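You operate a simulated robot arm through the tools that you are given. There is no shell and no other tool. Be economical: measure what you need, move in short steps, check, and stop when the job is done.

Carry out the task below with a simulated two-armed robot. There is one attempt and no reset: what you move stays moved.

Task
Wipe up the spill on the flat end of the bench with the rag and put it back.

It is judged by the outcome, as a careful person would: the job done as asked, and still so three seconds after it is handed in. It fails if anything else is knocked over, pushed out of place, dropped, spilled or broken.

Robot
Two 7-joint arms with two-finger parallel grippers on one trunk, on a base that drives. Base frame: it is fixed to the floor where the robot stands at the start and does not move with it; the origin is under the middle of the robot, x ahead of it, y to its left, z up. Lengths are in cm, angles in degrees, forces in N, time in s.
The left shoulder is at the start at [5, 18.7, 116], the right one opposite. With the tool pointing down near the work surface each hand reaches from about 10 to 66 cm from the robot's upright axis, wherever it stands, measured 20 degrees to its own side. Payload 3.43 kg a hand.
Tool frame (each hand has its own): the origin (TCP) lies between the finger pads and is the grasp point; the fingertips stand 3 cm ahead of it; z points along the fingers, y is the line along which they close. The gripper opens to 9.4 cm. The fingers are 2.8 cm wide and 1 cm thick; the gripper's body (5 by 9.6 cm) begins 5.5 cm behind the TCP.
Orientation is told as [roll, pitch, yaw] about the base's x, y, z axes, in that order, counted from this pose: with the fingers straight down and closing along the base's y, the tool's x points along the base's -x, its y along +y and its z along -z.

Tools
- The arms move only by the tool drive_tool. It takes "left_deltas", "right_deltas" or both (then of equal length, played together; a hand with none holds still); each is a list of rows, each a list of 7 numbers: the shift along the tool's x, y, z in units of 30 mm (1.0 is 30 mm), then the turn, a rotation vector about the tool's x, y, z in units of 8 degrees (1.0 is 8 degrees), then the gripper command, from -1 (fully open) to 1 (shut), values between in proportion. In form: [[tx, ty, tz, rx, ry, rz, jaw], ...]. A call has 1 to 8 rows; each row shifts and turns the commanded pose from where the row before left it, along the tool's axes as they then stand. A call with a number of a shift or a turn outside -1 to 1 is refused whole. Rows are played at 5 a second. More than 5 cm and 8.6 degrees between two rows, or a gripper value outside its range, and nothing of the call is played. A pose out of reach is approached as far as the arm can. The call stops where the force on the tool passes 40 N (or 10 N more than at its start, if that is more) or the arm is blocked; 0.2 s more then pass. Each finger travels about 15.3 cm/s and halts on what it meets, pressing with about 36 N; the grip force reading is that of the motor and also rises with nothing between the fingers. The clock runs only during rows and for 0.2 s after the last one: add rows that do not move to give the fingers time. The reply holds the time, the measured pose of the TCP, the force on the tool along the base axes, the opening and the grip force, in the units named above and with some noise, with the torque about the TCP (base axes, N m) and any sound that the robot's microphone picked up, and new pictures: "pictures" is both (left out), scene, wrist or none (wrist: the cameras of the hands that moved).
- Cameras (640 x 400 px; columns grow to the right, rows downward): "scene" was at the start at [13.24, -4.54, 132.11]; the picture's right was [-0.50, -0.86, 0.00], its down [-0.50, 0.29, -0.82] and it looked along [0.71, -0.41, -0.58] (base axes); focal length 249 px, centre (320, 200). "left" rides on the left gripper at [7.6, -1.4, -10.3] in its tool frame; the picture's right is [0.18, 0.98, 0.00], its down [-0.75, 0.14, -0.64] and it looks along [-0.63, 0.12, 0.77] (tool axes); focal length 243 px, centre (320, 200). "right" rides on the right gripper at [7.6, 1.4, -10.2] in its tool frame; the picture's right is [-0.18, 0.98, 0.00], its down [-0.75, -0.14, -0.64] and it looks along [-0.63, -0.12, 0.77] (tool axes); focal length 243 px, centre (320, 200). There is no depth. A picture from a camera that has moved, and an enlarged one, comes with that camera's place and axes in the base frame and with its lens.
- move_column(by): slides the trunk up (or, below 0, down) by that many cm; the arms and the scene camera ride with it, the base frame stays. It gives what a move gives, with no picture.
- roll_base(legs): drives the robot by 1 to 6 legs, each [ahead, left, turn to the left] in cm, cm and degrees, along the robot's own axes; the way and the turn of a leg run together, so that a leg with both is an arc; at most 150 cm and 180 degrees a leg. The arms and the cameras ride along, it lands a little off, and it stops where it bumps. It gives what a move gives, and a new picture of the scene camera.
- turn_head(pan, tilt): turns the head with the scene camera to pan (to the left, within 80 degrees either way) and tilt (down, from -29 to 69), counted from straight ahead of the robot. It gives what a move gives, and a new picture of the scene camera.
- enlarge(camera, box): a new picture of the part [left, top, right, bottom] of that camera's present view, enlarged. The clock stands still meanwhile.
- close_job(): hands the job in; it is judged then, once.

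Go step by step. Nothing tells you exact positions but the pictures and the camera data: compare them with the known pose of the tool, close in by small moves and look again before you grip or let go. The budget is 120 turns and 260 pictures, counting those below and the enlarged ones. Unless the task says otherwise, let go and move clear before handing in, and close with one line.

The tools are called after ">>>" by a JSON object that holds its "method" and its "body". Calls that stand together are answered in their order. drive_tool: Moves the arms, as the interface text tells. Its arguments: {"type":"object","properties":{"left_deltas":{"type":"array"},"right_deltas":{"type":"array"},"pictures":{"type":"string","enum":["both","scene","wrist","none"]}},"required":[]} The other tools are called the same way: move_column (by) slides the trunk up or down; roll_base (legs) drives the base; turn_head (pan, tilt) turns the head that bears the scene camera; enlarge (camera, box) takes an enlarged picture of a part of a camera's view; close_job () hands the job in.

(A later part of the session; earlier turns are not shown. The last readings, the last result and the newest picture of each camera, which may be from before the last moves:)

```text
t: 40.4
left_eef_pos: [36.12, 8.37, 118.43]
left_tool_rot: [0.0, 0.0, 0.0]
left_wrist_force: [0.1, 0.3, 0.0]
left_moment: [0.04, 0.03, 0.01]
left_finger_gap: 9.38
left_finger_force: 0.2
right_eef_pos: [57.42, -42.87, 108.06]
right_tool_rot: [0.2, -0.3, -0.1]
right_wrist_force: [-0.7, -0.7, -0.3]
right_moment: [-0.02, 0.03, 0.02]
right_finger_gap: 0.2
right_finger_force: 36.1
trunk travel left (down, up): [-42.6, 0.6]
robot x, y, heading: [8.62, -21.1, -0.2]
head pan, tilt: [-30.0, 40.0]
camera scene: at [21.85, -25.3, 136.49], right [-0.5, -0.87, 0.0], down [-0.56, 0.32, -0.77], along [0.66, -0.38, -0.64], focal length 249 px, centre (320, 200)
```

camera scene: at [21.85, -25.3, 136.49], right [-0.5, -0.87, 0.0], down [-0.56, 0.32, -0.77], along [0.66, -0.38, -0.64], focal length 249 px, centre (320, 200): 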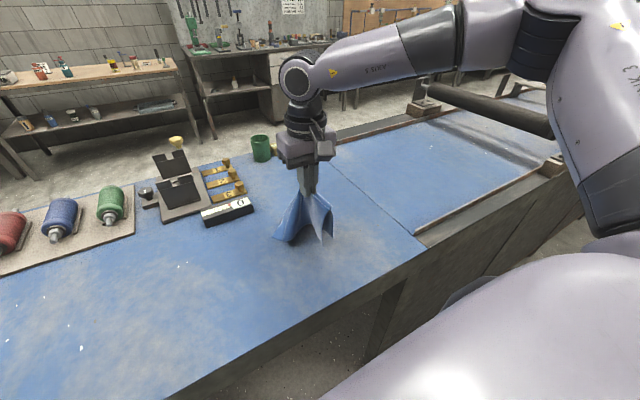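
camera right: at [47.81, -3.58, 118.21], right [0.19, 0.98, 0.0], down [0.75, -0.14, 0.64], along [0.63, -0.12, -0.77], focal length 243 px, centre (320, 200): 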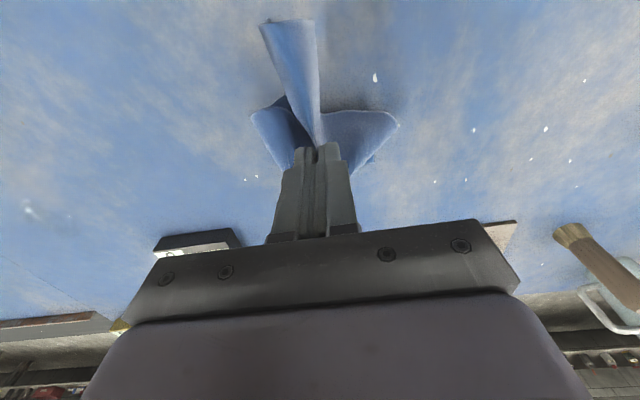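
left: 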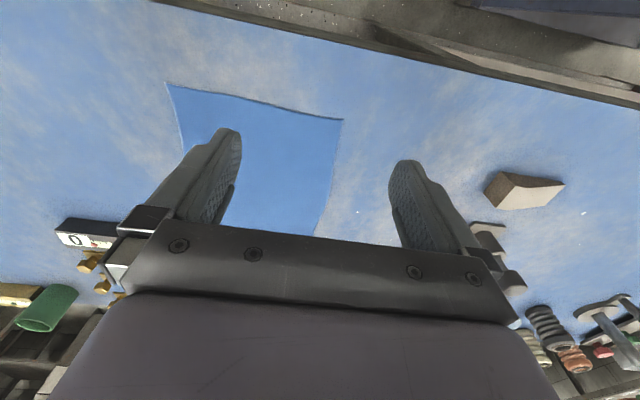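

The base touched the bench front, so I'll back off a centimetre and shift 5 cm further right. Then I extend the hand toward the spill.

>>> {"method": "roll_base", "body": {"legs": [[-1, -5, 0]]}}

>>> {"method": "drive_tool", "body": {"right_deltas": [[-0.9, 0, 0, 0, 0, 0, 1], [-0.9, 0, 0, 0, 0, 0, 1], [-0.9, 0, 0, 0, 0, 0, 1], [0, 0, 0, 0, 0, 0, 1]], "pictures": "both"}}

```text
t: 41.5
left_eef_pos: [35.19, 3.38, 118.49]
left_tool_rot: [0.0, 0.0, -0.1]
left_wrist_force: [0.3, -0.6, 0.4]
left_moment: [0.02, -0.01, -0.01]
left_finger_gap: 9.4
left_finger_force: 0.1
right_eef_pos: [56.4, -47.87, 107.94]
right_tool_rot: [0.1, -0.2, 0.0]
right_wrist_force: [0.3, 0.2, 0.3]
right_moment: [0.0, 0.03, -0.03]
right_finger_gap: 0.21
right_finger_force: 36.3
trunk travel left (down, up): [-42.6, 0.6]
robot x, y, heading: [7.72, -25.95, -0.3]
head pan, tilt: [-30.0, 40.0]
camera scene: at [20.84, -30.3, 136.5], right [-0.5, -0.87, 0.0], down [-0.56, 0.32, -0.77], along [0.66, -0.38, -0.64], focal length 249 px, centre (320, 200)
```

scene: 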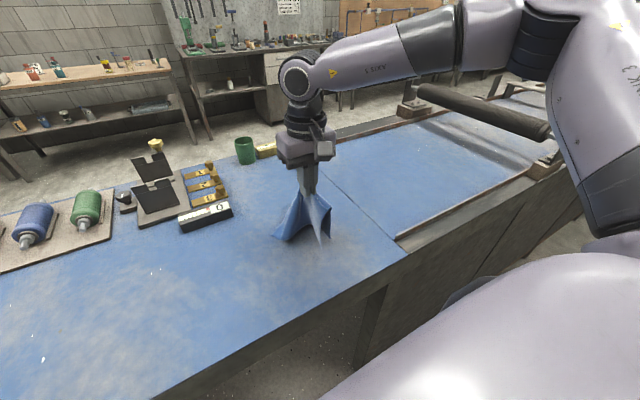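

```text
t: 42.5
left_eef_pos: [35.15, 3.41, 118.36]
left_tool_rot: [0.0, 0.1, 0.0]
left_wrist_force: [-0.1, 0.2, 0.9]
left_moment: [0.02, 0.0, -0.03]
left_finger_gap: 9.42
left_finger_force: 0.1
right_eef_pos: [61.08, -50.19, 108.41]
right_tool_rot: [0.2, -0.2, -0.2]
right_wrist_force: [-0.4, 0.4, -0.3]
right_moment: [0.03, -0.01, 0.01]
right_finger_gap: 0.21
right_finger_force: 36.1
right hand out of reach, approached as far as the arm can: row 2, 3
trunk travel left (down, up): [-42.6, 0.6]
robot x, y, heading: [8.12, -26.15, 0.2]
head pan, tilt: [-30.0, 40.0]
camera scene: at [20.84, -30.24, 136.5], right [-0.5, -0.87, 0.0], down [-0.56, 0.32, -0.77], along [0.66, -0.38, -0.64], focal length 249 px, centre (320, 200)
camera right: at [53.42, -48.71, 118.71], right [0.19, 0.98, 0.01], down [0.75, -0.15, 0.65], along [0.64, -0.12, -0.76], focal length 243 px, centre (320, 200)
```

scene: 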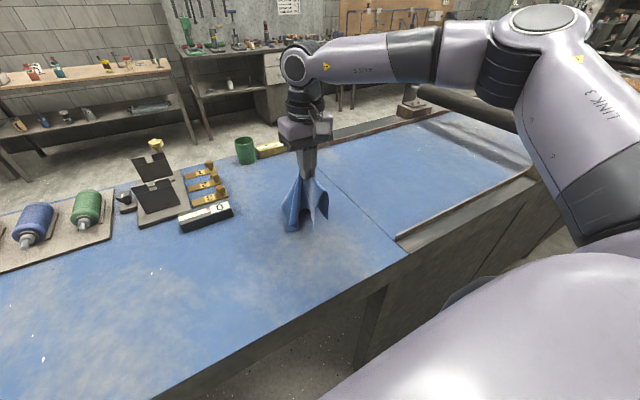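
right: 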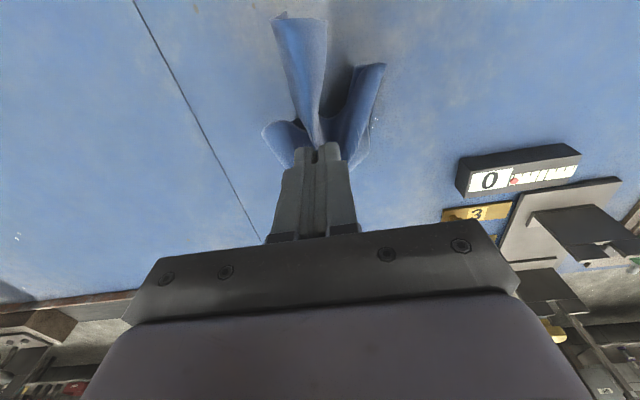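

The limit looks angular: the hand needs to be further to its own side. I'll shift the base left 9 cm and extend again.

>>> {"method": "roll_base", "body": {"legs": [[0, 9, 0]]}}

>>> {"method": "drive_tool", "body": {"right_deltas": [[0, -1, 0, 0, 0, 0, 1], [0, -1, 0, 0, 0, 0, 1], [-0.7, -0.5, 0, 0, 0, 0, 1], [-0.7, 0, 0, 0, 0, 0, 1], [0, 0, 0, 0, 0, 0, 1]], "pictures": "both"}}

```text
t: 43.9
left_eef_pos: [35.14, 12.33, 118.42]
left_tool_rot: [0.0, 0.0, 0.0]
left_wrist_force: [0.5, -0.9, 0.2]
left_moment: [0.0, 0.0, -0.01]
left_finger_gap: 9.4
left_finger_force: 0.2
right_eef_pos: [61.09, -41.25, 108.38]
right_tool_rot: [0.3, -0.3, -0.1]
right_wrist_force: [-0.1, -0.8, -0.4]
right_moment: [0.0, 0.0, 0.01]
right_finger_gap: 0.23
right_finger_force: 36.1
trunk travel left (down, up): [-42.6, 0.6]
robot x, y, heading: [7.65, -17.28, 0.0]
head pan, tilt: [-30.0, 40.0]
camera scene: at [20.87, -21.26, 136.5], right [-0.5, -0.87, 0.0], down [-0.56, 0.32, -0.77], along [0.66, -0.38, -0.64], focal length 249 px, centre (320, 200)
```

scene: 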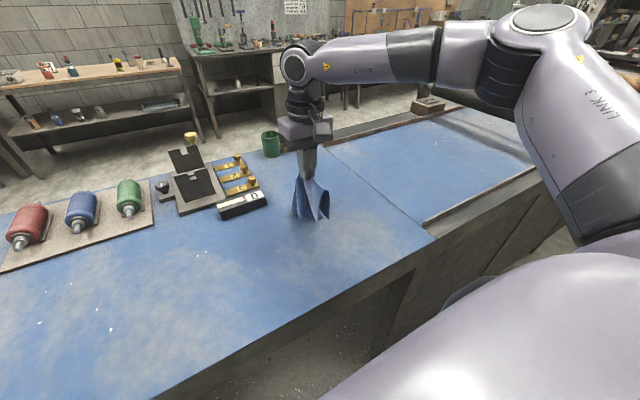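

```text
t: 45.1
left_eef_pos: [35.32, 12.4, 118.39]
left_tool_rot: [0.0, 0.0, 0.0]
left_wrist_force: [-0.2, -0.1, 0.0]
left_moment: [-0.01, 0.02, 0.0]
left_finger_gap: 9.41
left_finger_force: 0.1
right_eef_pos: [64.73, -48.9, 108.51]
right_tool_rot: [0.3, -0.5, -0.1]
right_wrist_force: [0.2, -1.0, -0.4]
right_moment: [0.03, 0.02, 0.0]
right_finger_gap: 0.24
right_finger_force: 36.0
right hand out of reach, approached as far as the arm can: row 4
trunk travel left (down, up): [-42.6, 0.6]
robot x, y, heading: [7.71, -16.68, -0.0]
head pan, tilt: [-30.0, 40.0]
camera scene: at [20.87, -21.29, 136.5], right [-0.5, -0.87, 0.0], down [-0.56, 0.32, -0.77], along [0.66, -0.38, -0.64], focal length 249 px, centre (320, 200)
camera right: at [57.01, -47.47, 118.73], right [0.19, 0.98, 0.01], down [0.75, -0.15, 0.65], along [0.64, -0.11, -0.76], focal length 243 px, centre (320, 200)
```

scene: 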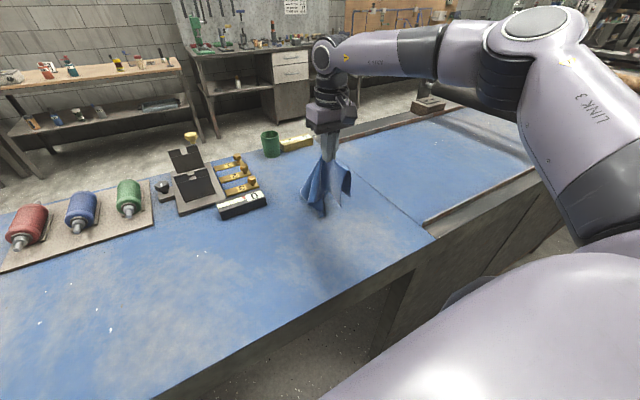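
right: 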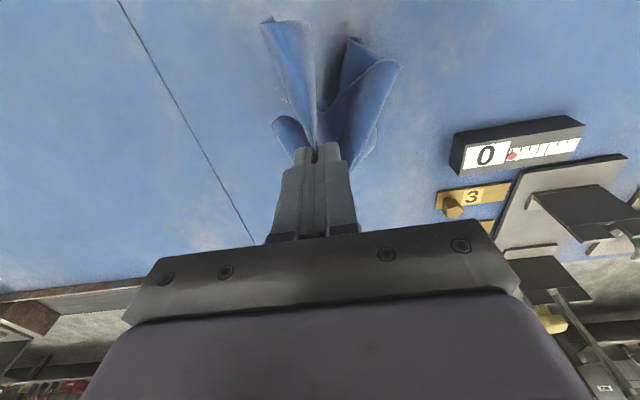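

I'm now above the spill estimate at (64.7,-48.9). I'll look for the puddle around the rag before lowering.

>>> {"method": "enlarge", "body": {"camera": "scene", "box": [260, 140, 400, 240]}}

>>> {"method": "enlarge", "body": {"camera": "right", "box": [180, 0, 460, 180]}}

```text
4.00 times, centred on (330, 190) of scene
camera zoom: at [20.87, -21.29, 136.5], right [-0.5, -0.87, 0.0], down [-0.56, 0.32, -0.77], along [0.66, -0.38, -0.64], focal length 996 px, centre (280, 240)
```

zoom: 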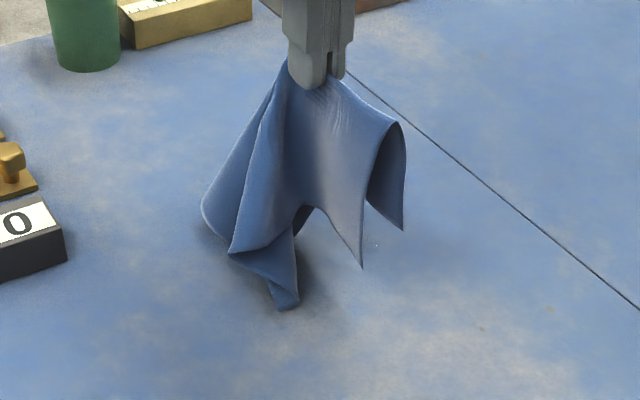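

```text
2.22 times, centred on (320, 90) of right
camera zoom: at [57.01, -47.47, 118.73], right [0.19, 0.98, 0.01], down [0.75, -0.15, 0.65], along [0.64, -0.11, -0.76], focal length 539 px, centre (320, 444)
```

zoom: 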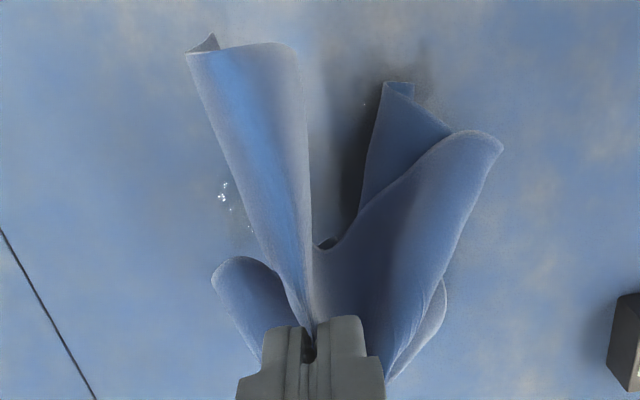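

Highlights at about (63.3,-53) mark the right edge of the puddle, so the rag is above its middle. Now I lower with the trunk.

>>> {"method": "move_column", "body": {"by": -10}}

>>> {"method": "move_column", "body": {"by": -2.9}}

>>> {"method": "enlarge", "body": {"camera": "scene", "box": [220, 80, 420, 240]}}

>>> {"method": "enlarge", "body": {"camera": "right", "box": [0, 0, 640, 400]}}

```text
t: 46.5
left_eef_pos: [35.36, 12.28, 108.44]
left_tool_rot: [0.0, 0.0, 0.0]
left_wrist_force: [0.0, 0.4, 0.1]
left_moment: [0.0, -0.01, -0.03]
left_finger_gap: 9.41
left_finger_force: 0.1
right_eef_pos: [64.65, -48.88, 98.52]
right_tool_rot: [0.4, -0.5, -0.1]
right_wrist_force: [-0.3, 0.1, -0.2]
right_moment: [0.01, 0.0, -0.01]
right_finger_gap: 0.24
right_finger_force: 36.2
trunk travel left (down, up): [-32.6, 10.6]
robot x, y, heading: [7.96, -16.68, 0.1]
head pan, tilt: [-30.0, 40.0]
```

```text
t: 47.2
left_eef_pos: [35.25, 12.37, 105.47]
left_tool_rot: [0.0, 0.1, 0.0]
left_wrist_force: [0.1, -0.6, -0.2]
left_moment: [0.03, 0.0, 0.02]
left_finger_gap: 9.4
left_finger_force: 0.1
right_eef_pos: [64.63, -48.94, 95.66]
right_tool_rot: [0.3, -0.6, -0.1]
right_wrist_force: [0.1, 0.0, 2.9]
right_moment: [0.02, 0.02, -0.02]
right_finger_gap: 0.22
right_finger_force: 36.0
trunk travel left (down, up): [-29.7, 13.5]
robot x, y, heading: [8.21, -16.8, -0.2]
head pan, tilt: [-30.0, 40.0]
```

```text
2.50 times, centred on (320, 160) of scene
camera zoom: at [20.84, -21.3, 123.6], right [-0.5, -0.87, 0.0], down [-0.56, 0.32, -0.77], along [0.66, -0.38, -0.64], focal length 623 px, centre (320, 300)
```

zoom: 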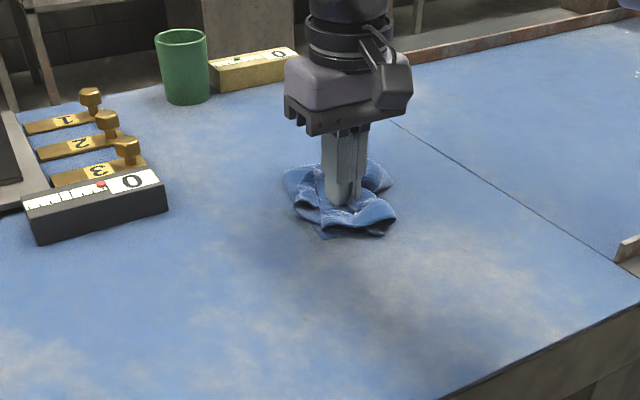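

```text
1.00 times, centred on (320, 200) of right (not enlarged: the box is as wide or as high as the picture)
camera zoom: at [56.98, -47.46, 105.86], right [0.19, 0.98, 0.01], down [0.75, -0.15, 0.65], along [0.64, -0.11, -0.76], focal length 243 px, centre (320, 200)
```

zoom: 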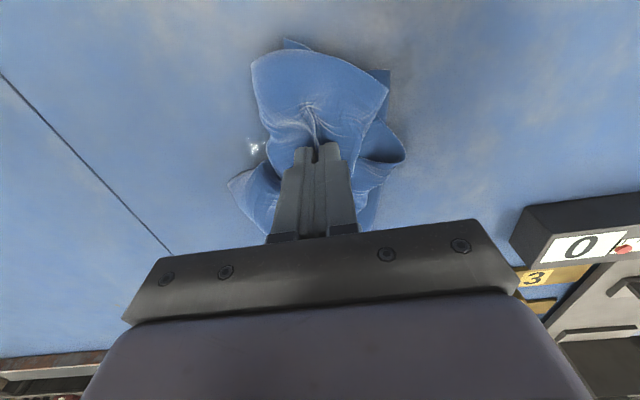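

The rag is on the spill with light pressure, so I'll press a touch and start wiping strokes.

>>> {"method": "drive_tool", "body": {"right_deltas": [[0, 0, 0.1, 0, 0, 0, 1], [0, -0.9, 0, 0, 0, 0, 1], [0, -0.8, 0, 0, 0, 0, 1], [0.6, 0, 0, 0, 0, 0, 1], [0, 0.9, 0, 0, 0, 0, 1], [0, 0.9, 0, 0, 0, 0, 1], [0, 0.9, 0, 0, 0, 0, 1], [0, 0.5, 0, 0, 0, 0, 1]], "pictures": "both"}}

```text
t: 49.0
left_eef_pos: [35.19, 12.29, 105.56]
left_tool_rot: [0.0, 0.0, 0.0]
left_wrist_force: [-0.4, 0.2, 0.6]
left_moment: [0.04, -0.02, 0.0]
left_finger_gap: 9.39
left_finger_force: 0.2
right_eef_pos: [62.8, -44.37, 95.45]
right_tool_rot: [0.2, -0.6, 0.0]
right_wrist_force: [0.3, -5.0, 13.8]
right_moment: [-0.18, -0.04, -0.01]
right_finger_gap: 0.25
right_finger_force: 35.8
trunk travel left (down, up): [-29.7, 13.5]
robot x, y, heading: [7.51, -17.08, -0.2]
head pan, tilt: [-30.0, 40.0]
camera scene: at [20.75, -21.3, 123.61], right [-0.5, -0.87, 0.0], down [-0.56, 0.32, -0.77], along [0.66, -0.38, -0.64], focal length 249 px, centre (320, 200)
camera right: at [55.08, -42.95, 105.66], right [0.19, 0.98, 0.01], down [0.75, -0.15, 0.65], along [0.64, -0.12, -0.76], focal length 243 px, centre (320, 200)
```

scene: 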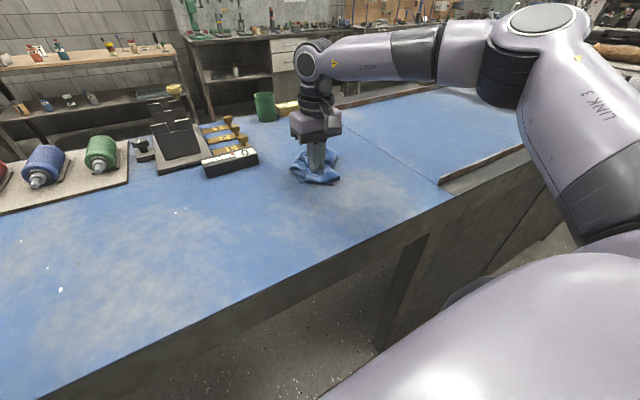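
right: 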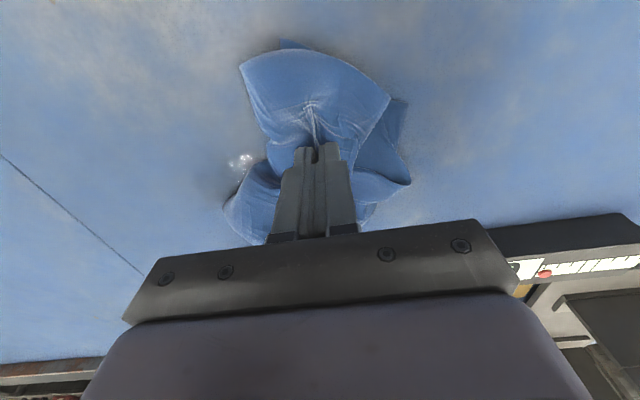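

>>> {"method": "enlarge", "body": {"camera": "right", "box": [120, 60, 360, 240]}}

>>> {"method": "enlarge", "body": {"camera": "scene", "box": [260, 120, 420, 220]}}

```text
2.22 times, centred on (240, 150) of right
camera zoom: at [55.08, -42.95, 105.66], right [0.19, 0.98, 0.01], down [0.75, -0.15, 0.65], along [0.64, -0.12, -0.76], focal length 539 px, centre (498, 311)
```

zoom: 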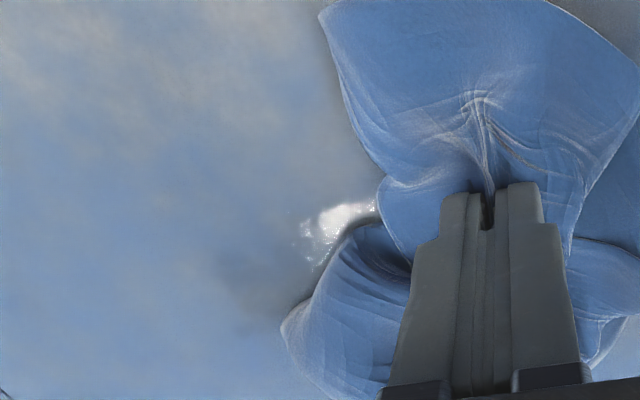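

```text
4.00 times, centred on (340, 170) of scene
camera zoom: at [20.75, -21.3, 123.61], right [-0.5, -0.87, 0.0], down [-0.56, 0.32, -0.77], along [0.66, -0.38, -0.64], focal length 996 px, centre (240, 320)
```

zoom: 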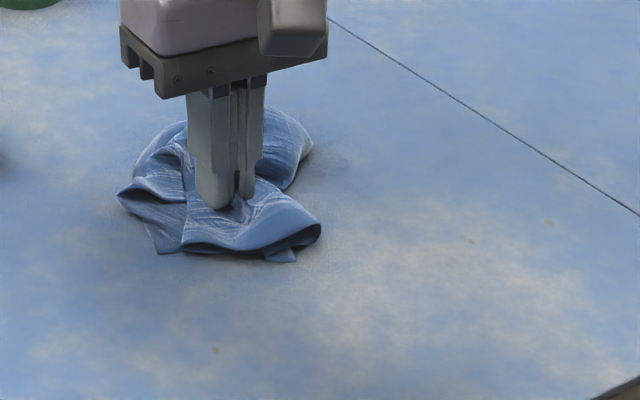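

Some wet patch is left around x 62–66, y -49 to -54. I'll continue with overlapping strokes, including further out in x.

>>> {"method": "drive_tool", "body": {"right_deltas": [[0.6, 0, 0, 0, 0, 0, 1], [0, -0.9, 0, 0, 0, 0, 1], [0, -0.9, 0, 0, 0, 0, 1], [0, -0.9, 0, 0, 0, 0, 1], [0, -0.9, 0, 0, 0, 0, 1], [-0.6, 0, 0, 0, 0, 0, 1], [-0.6, 0, 0, 0, 0, 0, 1], [-0.6, 0, 0, 0, 0, 0, 1]], "pictures": "none"}}

>>> {"method": "drive_tool", "body": {"right_deltas": [[0, 0.9, 0, 0, 0, 0, 1], [0, 0.9, 0, 0, 0, 0, 1], [0, 0.9, 0, 0, 0, 0, 1], [0.6, 0.5, 0, 0, 0, 0, 1], [0, -0.9, 0, 0, 0, 0, 1], [0, -0.9, 0, 0, 0, 0, 1], [0, -0.9, 0, 0, 0, 0, 1], [0, -0.9, 0, 0, 0, 0, 1]], "pictures": "both"}}

```text
t: 50.8
left_eef_pos: [34.94, 12.41, 105.49]
left_tool_rot: [0.0, -0.1, 0.1]
left_wrist_force: [0.0, 0.8, 0.4]
left_moment: [0.0, 0.02, 0.0]
left_finger_gap: 9.39
left_finger_force: 0.2
right_eef_pos: [65.6, -55.13, 95.48]
right_tool_rot: [0.1, -0.6, -0.2]
right_wrist_force: [-3.4, -1.0, 11.4]
right_moment: [-0.13, 0.15, -0.02]
right_finger_gap: 0.22
right_finger_force: 36.0
right hand out of reach, approached as far as the arm can: row 8
trunk travel left (down, up): [-29.7, 13.5]
robot x, y, heading: [7.72, -17.09, 0.1]
head pan, tilt: [-30.0, 40.0]
```

```text
t: 52.6
left_eef_pos: [35.23, 12.31, 105.55]
left_tool_rot: [0.1, 0.0, 0.0]
left_wrist_force: [0.5, -0.5, -0.6]
left_moment: [-0.02, 0.05, 0.02]
left_finger_gap: 9.41
left_finger_force: 0.0
right_eef_pos: [62.3, -56.68, 95.46]
right_tool_rot: [0.4, -0.6, 0.0]
right_wrist_force: [-0.1, 1.6, 3.5]
right_moment: [0.06, 0.0, 0.01]
right_finger_gap: 0.2
right_finger_force: 35.5
right hand out of reach, approached as far as the arm can: row 2, 3
trunk travel left (down, up): [-29.7, 13.5]
robot x, y, heading: [7.39, -16.87, 0.0]
head pan, tilt: [-30.0, 40.0]
camera scene: at [20.83, -21.28, 123.61], right [-0.5, -0.87, 0.0], down [-0.56, 0.32, -0.77], along [0.66, -0.38, -0.64], focal length 249 px, centre (320, 200)
camera right: at [54.64, -55.34, 105.71], right [0.19, 0.98, 0.01], down [0.75, -0.15, 0.65], along [0.64, -0.11, -0.76], focal length 243 px, centre (320, 200)
```

scene: 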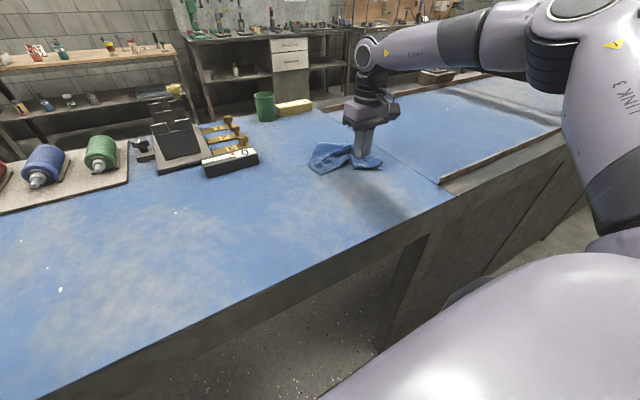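
right: 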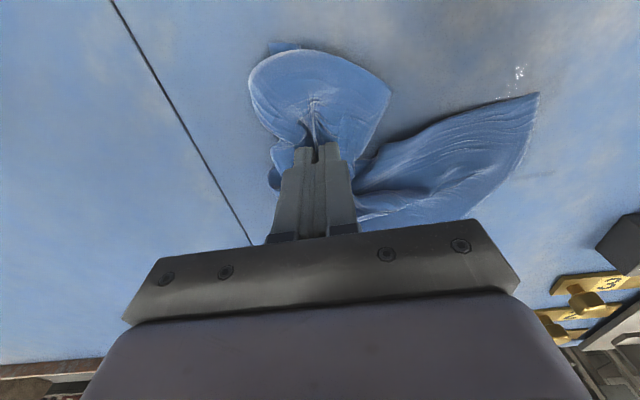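

There's still a glint at about (60,-45.5). I'll do more strokes at smaller x and on the left side, then lift and inspect.

>>> {"method": "drive_tool", "body": {"right_deltas": [[0.5, 0.9, 0, 0, 0, 0, 1], [0, 0.9, 0, 0, 0, 0, 1], [0, 0.9, 0, 0, 0, 0, 1], [0, 0.9, 0, 0, 0, 0, 1], [0, 0.9, 0, 0, 0, 0, 1], [0.7, 0, 0, 0, 0, 0, 1], [0, -0.9, 0, 0, 0, 0, 1], [0, -0.9, 0, 0, 0, 0, 1]], "pictures": "none"}}

>>> {"method": "drive_tool", "body": {"right_deltas": [[0, -0.9, 0, 0, 0, 0, 1], [-0.9, 0, 0, 0, 0, 0, 1], [-0.9, 0, 0, 0, 0, 0, 1], [-0.5, 0.6, 0, 0, 0, 0, 1], [0.8, 0, 0, 0, 0, 0, 1], [0.8, 0, 0, 0, 0, 0, 1], [-0.5, 0.7, 0, 0, 0, 0, 1], [0, 0, 0, 0, 0, 0, 1]], "pictures": "none"}}

>>> {"method": "move_column", "body": {"by": 12}}

>>> {"method": "enlarge", "body": {"camera": "scene", "box": [220, 120, 420, 250]}}

>>> {"method": "enlarge", "body": {"camera": "right", "box": [0, 0, 640, 400]}}

```text
t: 54.4
left_eef_pos: [35.1, 12.38, 105.55]
left_tool_rot: [0.1, 0.0, 0.1]
left_wrist_force: [0.2, 0.6, 0.7]
left_moment: [0.02, -0.01, -0.03]
left_finger_gap: 9.39
left_finger_force: 0.0
right_eef_pos: [58.72, -48.72, 95.47]
right_tool_rot: [0.4, -0.5, 0.0]
right_wrist_force: [0.0, 1.1, 2.1]
right_moment: [0.04, 0.03, 0.0]
right_finger_gap: 0.22
right_finger_force: 36.4
trunk travel left (down, up): [-29.7, 13.5]
robot x, y, heading: [7.67, -16.79, -0.2]
head pan, tilt: [-30.0, 40.0]
```

```text
t: 56.2
left_eef_pos: [35.18, 12.31, 105.37]
left_tool_rot: [0.0, 0.0, 0.0]
left_wrist_force: [0.3, 0.2, 0.3]
left_moment: [-0.02, 0.01, 0.04]
left_finger_gap: 9.4
left_finger_force: 0.1
right_eef_pos: [61.54, -47.69, 95.65]
right_tool_rot: [0.3, -0.5, 0.0]
right_wrist_force: [0.5, 0.4, 1.0]
right_moment: [0.04, 0.02, 0.0]
right_finger_gap: 0.23
right_finger_force: 35.8
right hand out of reach, approached as far as the arm can: row 4
trunk travel left (down, up): [-29.7, 13.5]
robot x, y, heading: [7.79, -16.84, -0.1]
head pan, tilt: [-30.0, 40.0]
```

```text
t: 57.7
left_eef_pos: [35.34, 12.31, 117.41]
left_tool_rot: [0.0, 0.1, -0.1]
left_wrist_force: [0.2, -0.4, 0.7]
left_moment: [-0.01, 0.02, -0.02]
left_finger_gap: 9.39
left_finger_force: 0.1
right_eef_pos: [61.78, -47.74, 107.61]
right_tool_rot: [0.3, -0.5, -0.1]
right_wrist_force: [0.5, 0.2, -1.0]
right_moment: [-0.04, 0.04, 0.01]
right_finger_gap: 0.22
right_finger_force: 35.7
trunk travel left (down, up): [-41.7, 1.5]
robot x, y, heading: [7.88, -16.64, -0.0]
head pan, tilt: [-30.0, 40.0]
```

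```text
3.08 times, centred on (320, 185) of scene
camera zoom: at [20.88, -21.3, 135.59], right [-0.5, -0.87, 0.0], down [-0.56, 0.32, -0.77], along [0.66, -0.38, -0.64], focal length 766 px, centre (320, 246)
```

zoom: 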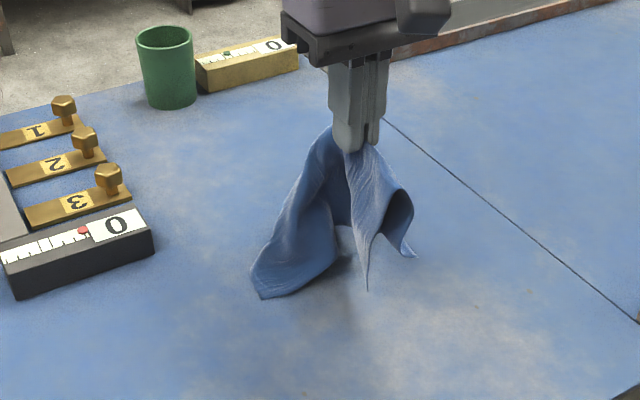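

```text
1.00 times, centred on (320, 200) of right (not enlarged: the box is as wide or as high as the picture)
camera zoom: at [53.95, -46.23, 117.88], right [0.19, 0.98, 0.01], down [0.75, -0.15, 0.65], along [0.64, -0.11, -0.76], focal length 243 px, centre (320, 200)
```

zoom: 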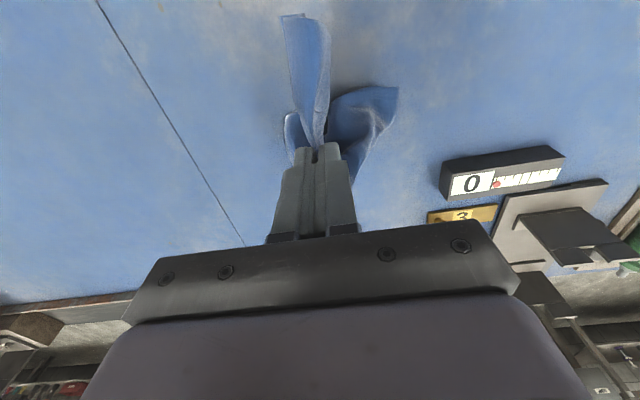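

From here it looks clean. I'll pull the hand and rag toward the robot to uncover the area and check.

>>> {"method": "drive_tool", "body": {"right_deltas": [[1, -0.5, 0, 0, 0, 0, 1], [1, -1, 0, 0, 0, 0, 1], [1, -1, 0, 0, 0, 0, 1], [1, -1, 0, 0, 0, 0, 1], [0, -1, 0, 0, 0, 0, 1], [0, -1, 0, 0, 0, 0, 1], [0, 0, 0, 0, 0, 0, 1]], "pictures": "both"}}

>>> {"method": "enlarge", "body": {"camera": "scene", "box": [260, 140, 400, 230]}}

>>> {"method": "enlarge", "body": {"camera": "right", "box": [300, 0, 560, 240]}}

```text
t: 59.3
left_eef_pos: [35.22, 12.38, 117.36]
left_tool_rot: [0.0, 0.0, 0.0]
left_wrist_force: [-0.3, -0.7, 0.4]
left_moment: [0.0, -0.01, 0.0]
left_finger_gap: 9.38
left_finger_force: 0.0
right_eef_pos: [49.65, -64.21, 107.46]
right_tool_rot: [0.3, -0.6, -0.1]
right_wrist_force: [-0.3, 0.2, -0.9]
right_moment: [0.0, 0.03, 0.0]
right_finger_gap: 0.21
right_finger_force: 36.0
trunk travel left (down, up): [-41.7, 1.5]
robot x, y, heading: [8.04, -16.75, -0.1]
head pan, tilt: [-30.0, 40.0]
camera scene: at [20.87, -21.28, 135.6], right [-0.5, -0.87, 0.0], down [-0.56, 0.32, -0.77], along [0.66, -0.38, -0.64], focal length 249 px, centre (320, 200)
camera right: at [41.92, -62.72, 117.68], right [0.19, 0.98, 0.01], down [0.75, -0.15, 0.65], along [0.64, -0.11, -0.76], focal length 243 px, centre (320, 200)
```

scene: 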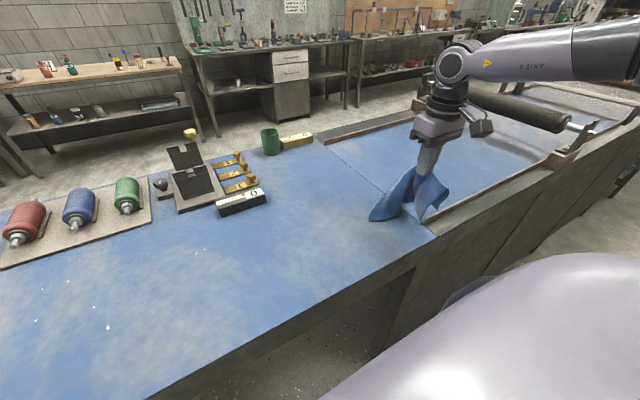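
right: 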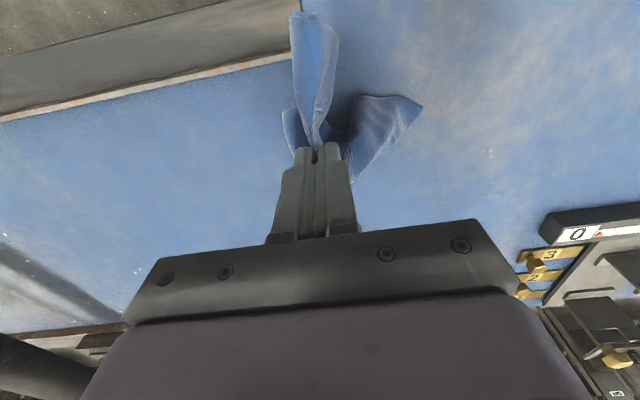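

```text
4.44 times, centred on (330, 185) of scene
camera zoom: at [20.87, -21.28, 135.6], right [-0.5, -0.87, 0.0], down [-0.56, 0.32, -0.77], along [0.66, -0.38, -0.64], focal length 1107 px, centre (276, 267)
```

zoom: 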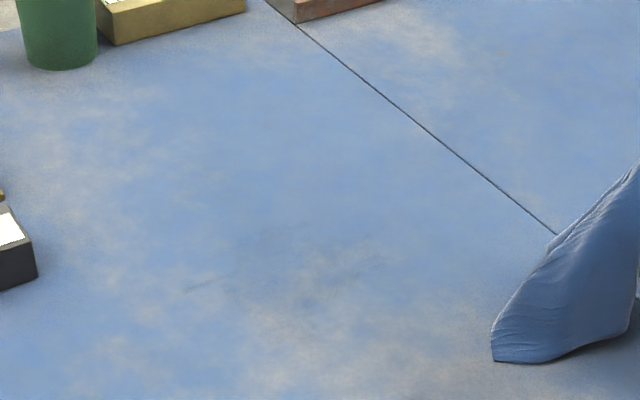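

```text
1.67 times, centred on (430, 120) of right
camera zoom: at [41.92, -62.72, 117.68], right [0.19, 0.98, 0.01], down [0.75, -0.15, 0.65], along [0.64, -0.11, -0.76], focal length 404 px, centre (137, 333)
```

zoom: 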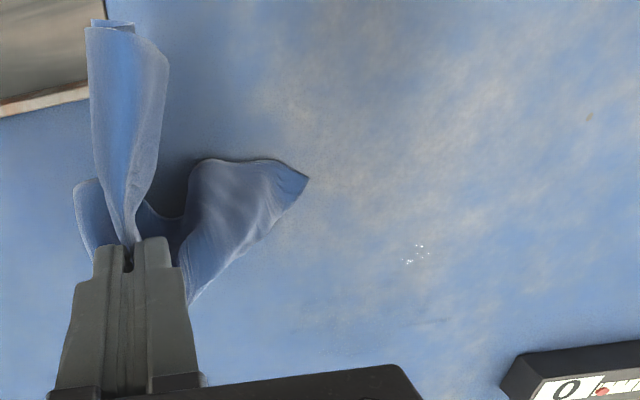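

Most of it is gone. Faint streaks remain around x 60–68, y -43 to -53, so I'll shift the base for better reach and wipe a second round.

>>> {"method": "roll_base", "body": {"legs": [[0.6, 8, 0]]}}

>>> {"method": "drive_tool", "body": {"right_deltas": [[-1, 0.3, 0, 0, 0, 0, 1], [-1, 0.3, 0, 0, 0, 0, 1], [-1, 0.3, 0, 0, 0, 0, 1], [-1, 0.3, 0, 0, 0, 0, 1], [-1, 0, 0, 0, 0, 0, 1], [-0.5, 0, 0, 0, 0, 0, 1], [0, 0, 0, 0, 0, 0, 1]], "pictures": "none"}}

>>> {"method": "move_column", "body": {"by": -12.2}}

```text
t: 60.7
left_eef_pos: [35.79, 20.34, 117.54]
left_tool_rot: [0.1, 0.0, 0.1]
left_wrist_force: [0.4, -0.9, 0.4]
left_moment: [-0.02, -0.03, 0.01]
left_finger_gap: 9.4
left_finger_force: 0.1
right_eef_pos: [50.32, -56.16, 107.43]
right_tool_rot: [0.3, -0.6, -0.1]
right_wrist_force: [0.1, 0.5, -0.1]
right_moment: [-0.04, -0.02, 0.02]
right_finger_gap: 0.22
right_finger_force: 36.6
trunk travel left (down, up): [-41.7, 1.5]
robot x, y, heading: [8.8, -8.92, -0.3]
head pan, tilt: [-30.0, 40.0]
camera scene: at [21.48, -13.27, 135.6], right [-0.5, -0.87, 0.0], down [-0.56, 0.32, -0.77], along [0.66, -0.38, -0.64], focal length 249 px, centre (320, 200)
```

scene: 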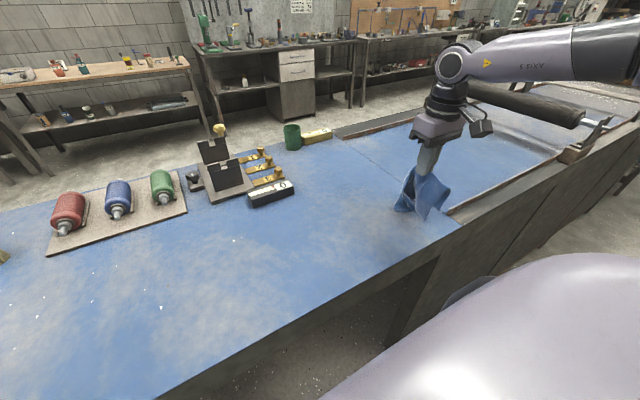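

```text
t: 62.3
left_eef_pos: [35.68, 20.33, 117.44]
left_tool_rot: [0.0, 0.1, 0.0]
left_wrist_force: [-0.7, 0.1, -0.4]
left_moment: [-0.02, -0.02, 0.0]
left_finger_gap: 9.39
left_finger_force: 0.1
right_eef_pos: [64.26, -50.72, 107.75]
right_tool_rot: [0.3, -0.7, -0.3]
right_wrist_force: [0.4, 0.2, -0.1]
right_moment: [0.0, 0.02, -0.01]
right_finger_gap: 0.22
right_finger_force: 35.5
right hand out of reach, approached as far as the arm can: row 5, 6
trunk travel left (down, up): [-41.7, 1.5]
robot x, y, heading: [8.6, -8.51, 0.1]
head pan, tilt: [-30.0, 40.0]
```

```text
t: 63.8
left_eef_pos: [35.8, 20.38, 105.16]
left_tool_rot: [0.0, 0.0, -0.1]
left_wrist_force: [0.0, -0.1, -0.4]
left_moment: [-0.01, 0.01, -0.01]
left_finger_gap: 9.4
left_finger_force: 0.1
right_eef_pos: [64.19, -50.78, 95.51]
right_tool_rot: [0.2, -0.7, -0.2]
right_wrist_force: [0.4, 0.7, 2.7]
right_moment: [0.01, 0.01, -0.01]
right_finger_gap: 0.22
right_finger_force: 36.1
trunk travel left (down, up): [-29.5, 13.7]
robot x, y, heading: [8.36, -9.0, -0.1]
head pan, tilt: [-30.0, 40.0]
```

Extended reach is limited, so I'll tilt the tool about 16° to let the tips reach further out. Then I do the second round of strokes.

>>> {"method": "drive_tool", "body": {"right_deltas": [[0, 0, -0.07, 0, -1, 0, 1], [0, 0, -0.05, 0, -1, 0, 1], [-0.8, 0, 0.2, 0, 0, 0, 1], [-0.6, 0, 0.17, 0, 0, 0, 1], [0, -0.8, 0, 0, 0, 0, 1], [0, 0, 0, 0, 0, 0, 1]], "pictures": "both"}}

```text
t: 65.2
left_eef_pos: [35.68, 20.29, 105.21]
left_tool_rot: [0.1, 0.0, 0.0]
left_wrist_force: [0.4, 0.1, 0.4]
left_moment: [-0.03, 0.02, -0.01]
left_finger_gap: 9.4
left_finger_force: 0.0
right_eef_pos: [68.16, -52.98, 96.04]
right_tool_rot: [0.1, -16.8, -0.4]
right_wrist_force: [-0.1, -0.1, 1.1]
right_moment: [0.03, 0.04, 0.0]
right_finger_gap: 0.21
right_finger_force: 35.9
right hand out of reach, approached as far as the arm can: row 5
trunk travel left (down, up): [-29.5, 13.7]
robot x, y, heading: [8.69, -8.71, -0.1]
head pan, tilt: [-30.0, 40.0]
camera scene: at [21.47, -13.31, 123.4], right [-0.5, -0.87, 0.0], down [-0.56, 0.32, -0.77], along [0.66, -0.38, -0.64], focal length 249 px, centre (320, 200)
camera right: at [57.93, -51.34, 103.65], right [0.18, 0.98, 0.06], down [0.54, -0.15, 0.83], along [0.82, -0.12, -0.55], focal length 243 px, centre (320, 200)
```

scene: 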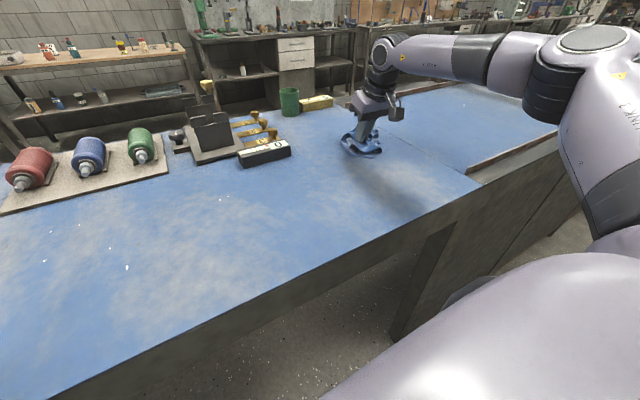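
right: 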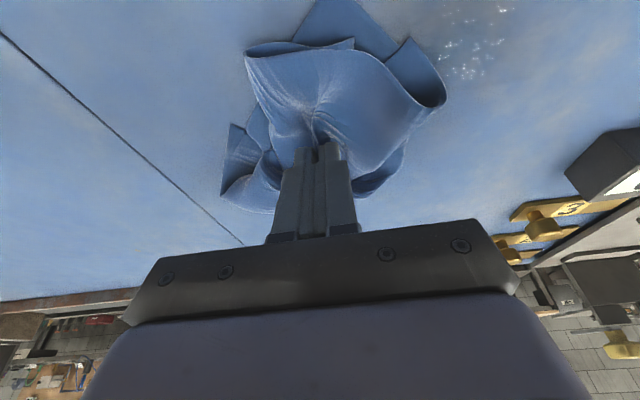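

The rag now reaches x≈69. I'll stroke toward +y, stepping inward over the remaining wet spots near (65,-45).

>>> {"method": "drive_tool", "body": {"right_deltas": [[0, 0.9, 0.08, 0, 0, 0, 1], [0, 0.9, 0, 0, 0, 0, 1], [0, 0.9, 0, 0, 0, 0, 1], [0, 0.9, 0, 0, 0, 0, 1], [0.7, 0, -0.2, 0, 0, 0, 1], [0, -0.9, 0, 0, 0, 0, 1], [0, -0.9, 0, 0, 0, 0, 1], [0, -0.9, 0, 0, 0, 0, 1]], "pictures": "none"}}

>>> {"method": "drive_tool", "body": {"right_deltas": [[0.7, 0, -0.2, 0, 0, 0, 1], [0, 0.9, 0, 0, 0, 0, 1], [0, 0.9, 0, 0, 0, 0, 1], [0, 0.9, 0, 0, 0, 0, 1], [0, 0.3, 0, 0, 0, 0, 1], [0.7, 0, -0.2, 0, 0, 0, 1], [0, -0.9, 0, 0, 0, 0, 1], [0, -0.9, 0, 0, 0, 0, 1]], "pictures": "wrist"}}

```text
t: 67.0
left_eef_pos: [35.76, 20.38, 105.26]
left_tool_rot: [0.0, 0.0, 0.1]
left_wrist_force: [0.1, 0.5, 0.3]
left_moment: [0.03, -0.01, 0.01]
left_finger_gap: 9.43
left_finger_force: 0.1
right_eef_pos: [65.92, -50.24, 95.87]
right_tool_rot: [0.2, -16.6, -0.3]
right_wrist_force: [-0.6, 0.8, -0.4]
right_moment: [0.02, -0.03, 0.01]
right_finger_gap: 0.21
right_finger_force: 35.9
trunk travel left (down, up): [-29.5, 13.7]
robot x, y, heading: [8.1, -8.8, 0.0]
head pan, tilt: [-30.0, 40.0]
```

```text
t: 68.8
left_eef_pos: [35.8, 20.28, 105.21]
left_tool_rot: [0.1, 0.0, 0.0]
left_wrist_force: [-0.1, 0.2, 0.8]
left_moment: [-0.01, -0.01, 0.02]
left_finger_gap: 9.4
left_finger_force: 0.1
right_eef_pos: [61.65, -46.64, 95.75]
right_tool_rot: [0.1, -16.6, -0.2]
right_wrist_force: [-0.4, 0.5, 0.1]
right_moment: [0.02, 0.0, 0.01]
right_finger_gap: 0.23
right_finger_force: 35.7
trunk travel left (down, up): [-29.5, 13.7]
robot x, y, heading: [8.6, -9.29, 0.0]
head pan, tilt: [-30.0, 40.0]
camera right: at [51.44, -45.1, 103.4], right [0.18, 0.98, 0.06], down [0.54, -0.15, 0.83], along [0.82, -0.12, -0.55], focal length 243 px, centre (320, 200)
```

right: 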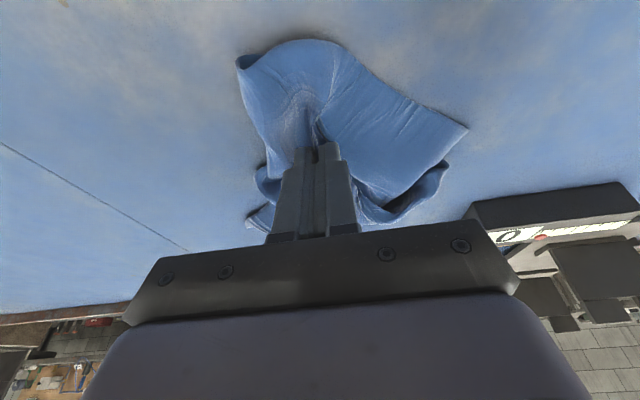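

The force is near zero now, so I'll press about 4 mm lower and do another round with real contact.

>>> {"method": "drive_tool", "body": {"right_deltas": [[0, 0, 0.13, 0, 0, 0, 1], [0, 0, 0.05, 0, 0, 0, 1], [0, -0.9, 0, 0, 0, 0, 1], [0, -0.9, 0, 0, 0, 0, 1], [-0.7, -0.3, 0.2, 0, 0, 0, 1], [0, 0.9, 0, 0, 0, 0, 1], [0, 0.9, 0, 0, 0, 0, 1], [0, 0.9, 0, 0, 0, 0, 1]], "pictures": "none"}}

>>> {"method": "drive_tool", "body": {"right_deltas": [[0, 0.7, 0, 0, 0, 0, 1], [-0.7, 0, 0.2, 0, 0, 0, 1], [0, -0.9, 0, 0, 0, 0, 1], [0, -0.9, 0, 0, 0, 0, 1], [0, -0.9, 0, 0, 0, 0, 1], [0, -0.8, 0, 0, 0, 0, 1], [-0.5, 0, 0.15, 0, 0, 0, 1], [0, 0.9, 0, 0, 0, 0, 1]], "pictures": "none"}}

>>> {"method": "drive_tool", "body": {"right_deltas": [[0, 0.9, 0, 0, 0, 0, 1], [0, 0.9, 0, 0, 0, 0, 1], [0, 0.5, 0, 0, 0, 0, 1], [0.8, -0.2, -0.23, 0, 0, 0, 1], [0.8, -0.2, -0.23, 0, 0, 0, 1], [0.8, -0.2, -0.23, 0, 0, 0, 1], [0.8, -0.2, -0.23, 0, 0, 0, 1]], "pictures": "wrist"}}

```text
t: 70.6
left_eef_pos: [35.65, 20.31, 105.19]
left_tool_rot: [0.0, 0.0, 0.0]
left_wrist_force: [-0.3, 0.1, -0.1]
left_moment: [-0.02, 0.03, -0.01]
left_finger_gap: 9.41
left_finger_force: 0.0
right_eef_pos: [64.01, -44.54, 95.55]
right_tool_rot: [0.2, -16.8, -0.4]
right_wrist_force: [-0.1, -3.1, 13.5]
right_moment: [0.0, 0.05, -0.02]
right_finger_gap: 0.18
right_finger_force: 36.4
trunk travel left (down, up): [-29.5, 13.7]
robot x, y, heading: [8.73, -8.88, 0.1]
head pan, tilt: [-30.0, 40.0]
```

```text
t: 72.4
left_eef_pos: [35.66, 20.42, 105.23]
left_tool_rot: [0.1, -0.1, 0.1]
left_wrist_force: [-0.2, 0.2, 0.1]
left_moment: [0.01, 0.0, -0.01]
left_finger_gap: 9.37
left_finger_force: 0.2
right_eef_pos: [67.65, -50.55, 95.45]
right_tool_rot: [0.1, -16.9, -0.4]
right_wrist_force: [0.3, -3.8, 13.6]
right_moment: [-0.01, 0.06, -0.01]
right_finger_gap: 0.22
right_finger_force: 36.5
trunk travel left (down, up): [-29.5, 13.7]
robot x, y, heading: [8.5, -9.03, 0.3]
head pan, tilt: [-30.0, 40.0]
```

```text
t: 74.0
left_eef_pos: [35.63, 20.35, 105.21]
left_tool_rot: [0.0, -0.1, 0.0]
left_wrist_force: [0.7, -0.6, 0.5]
left_moment: [0.02, -0.01, -0.01]
left_finger_gap: 9.36
left_finger_force: 0.3
right_eef_pos: [57.79, -45.69, 95.42]
right_tool_rot: [0.2, -17.0, -0.3]
right_wrist_force: [3.7, 0.1, 22.3]
right_moment: [0.17, 0.01, -0.03]
right_finger_gap: 0.22
right_finger_force: 35.9
trunk travel left (down, up): [-29.5, 13.7]
robot x, y, heading: [8.46, -9.0, -0.2]
head pan, tilt: [-30.0, 40.0]
camera right: at [47.56, -44.22, 103.0], right [0.18, 0.98, 0.06], down [0.53, -0.15, 0.83], along [0.83, -0.12, -0.55], focal length 243 px, centre (320, 200)
```

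right: 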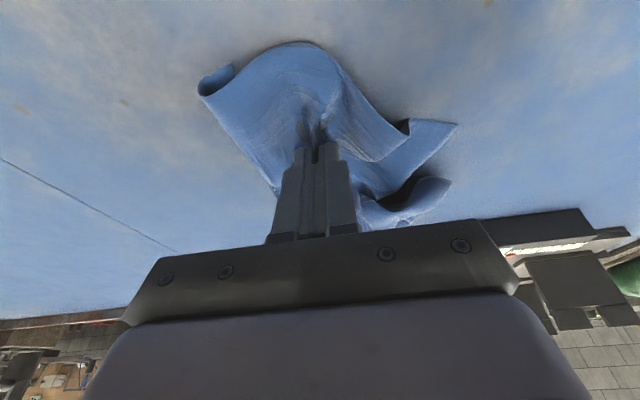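

The round had good contact at 13–22 N. I'll lift, untilt, move aside and inspect the bench.

>>> {"method": "move_column", "body": {"by": 12.5}}

>>> {"method": "drive_tool", "body": {"right_deltas": [[1, -1, 0, 0, 1, 0, 1], [0.8, -1, 0, 0, 1, 0, 1], [0, -1, 0, 0, 0, 0, 1], [0, -1, 0, 0, 0, 0, 1], [0, -1, 0, 0, 0, 0, 1], [0, 0, 0, 0, 0, 0, 1]], "pictures": "both"}}

>>> {"method": "enlarge", "body": {"camera": "scene", "box": [280, 140, 420, 230]}}

>>> {"method": "enlarge", "body": {"camera": "right", "box": [360, 0, 640, 220]}}

```text
t: 75.5
left_eef_pos: [35.83, 20.3, 117.74]
left_tool_rot: [0.0, 0.0, 0.0]
left_wrist_force: [1.0, 0.1, -0.7]
left_moment: [0.0, -0.01, 0.01]
left_finger_gap: 9.4
left_finger_force: 0.1
right_eef_pos: [57.7, -45.92, 107.54]
right_tool_rot: [0.2, -16.6, -0.3]
right_wrist_force: [1.3, 0.2, -0.1]
right_moment: [0.0, 0.0, 0.0]
right_finger_gap: 0.22
right_finger_force: 35.8
trunk travel left (down, up): [-42.0, 1.2]
robot x, y, heading: [8.45, -9.16, 0.0]
head pan, tilt: [-30.0, 40.0]
```

```text
t: 76.9
left_eef_pos: [35.71, 20.48, 117.6]
left_tool_rot: [-0.1, 0.0, 0.1]
left_wrist_force: [-0.4, 0.6, -0.2]
left_moment: [0.02, -0.01, -0.01]
left_finger_gap: 9.41
left_finger_force: 0.1
right_eef_pos: [52.23, -60.16, 106.47]
right_tool_rot: [0.0, -0.6, -0.2]
right_wrist_force: [0.2, 1.1, -0.2]
right_moment: [0.0, -0.02, 0.01]
right_finger_gap: 0.23
right_finger_force: 36.0
right hand out of reach, approached as far as the arm can: row 5
trunk travel left (down, up): [-42.0, 1.2]
robot x, y, heading: [8.52, -8.91, -0.0]
head pan, tilt: [-30.0, 40.0]
camera scene: at [21.44, -13.15, 135.91], right [-0.5, -0.87, 0.0], down [-0.56, 0.32, -0.77], along [0.66, -0.38, -0.64], focal length 249 px, centre (320, 200)
camera right: at [44.56, -58.67, 116.59], right [0.19, 0.98, 0.0], down [0.75, -0.15, 0.65], along [0.64, -0.12, -0.76], focal length 243 px, centre (320, 200)
```

scene: 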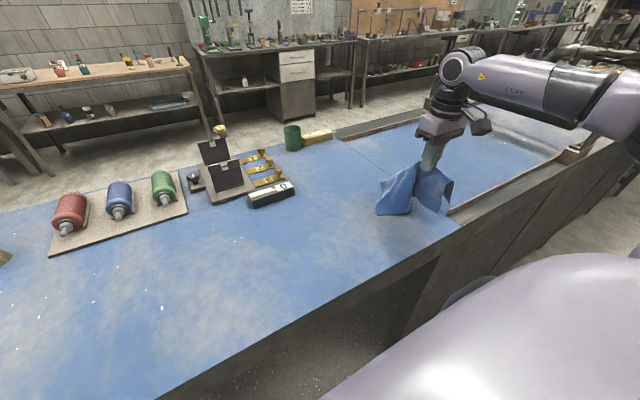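
right: 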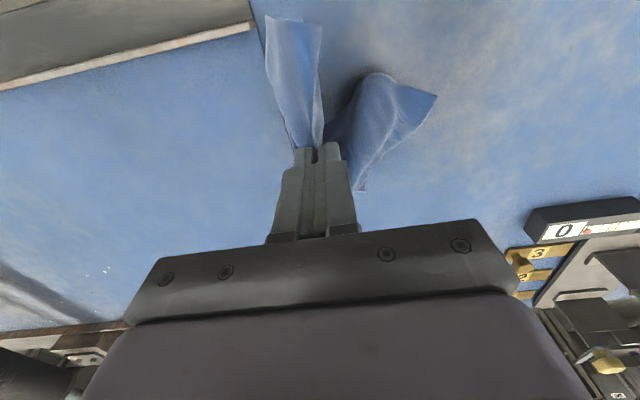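

```text
4.44 times, centred on (350, 185) of scene
camera zoom: at [21.44, -13.15, 135.91], right [-0.5, -0.87, 0.0], down [-0.56, 0.32, -0.77], along [0.66, -0.38, -0.64], focal length 1107 px, centre (187, 267)
```

zoom: 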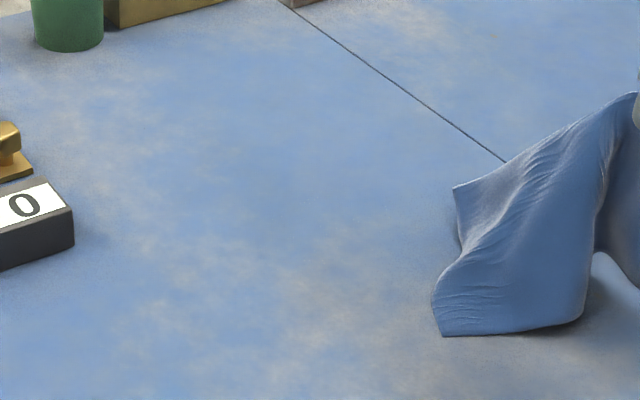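

```text
1.82 times, centred on (500, 110) of right
camera zoom: at [44.56, -58.67, 116.59], right [0.19, 0.98, 0.0], down [0.75, -0.15, 0.65], along [0.64, -0.12, -0.76], focal length 441 px, centre (-7, 364)
```

zoom: 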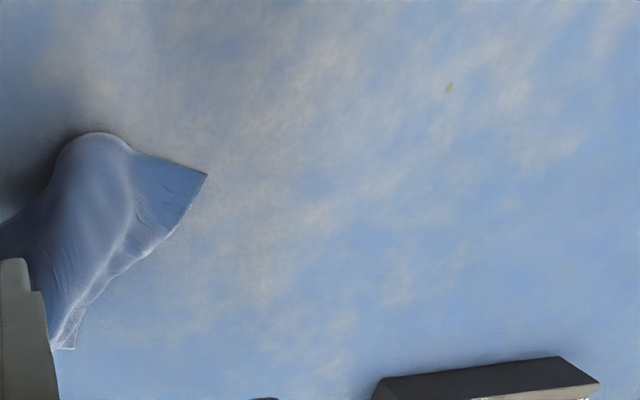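

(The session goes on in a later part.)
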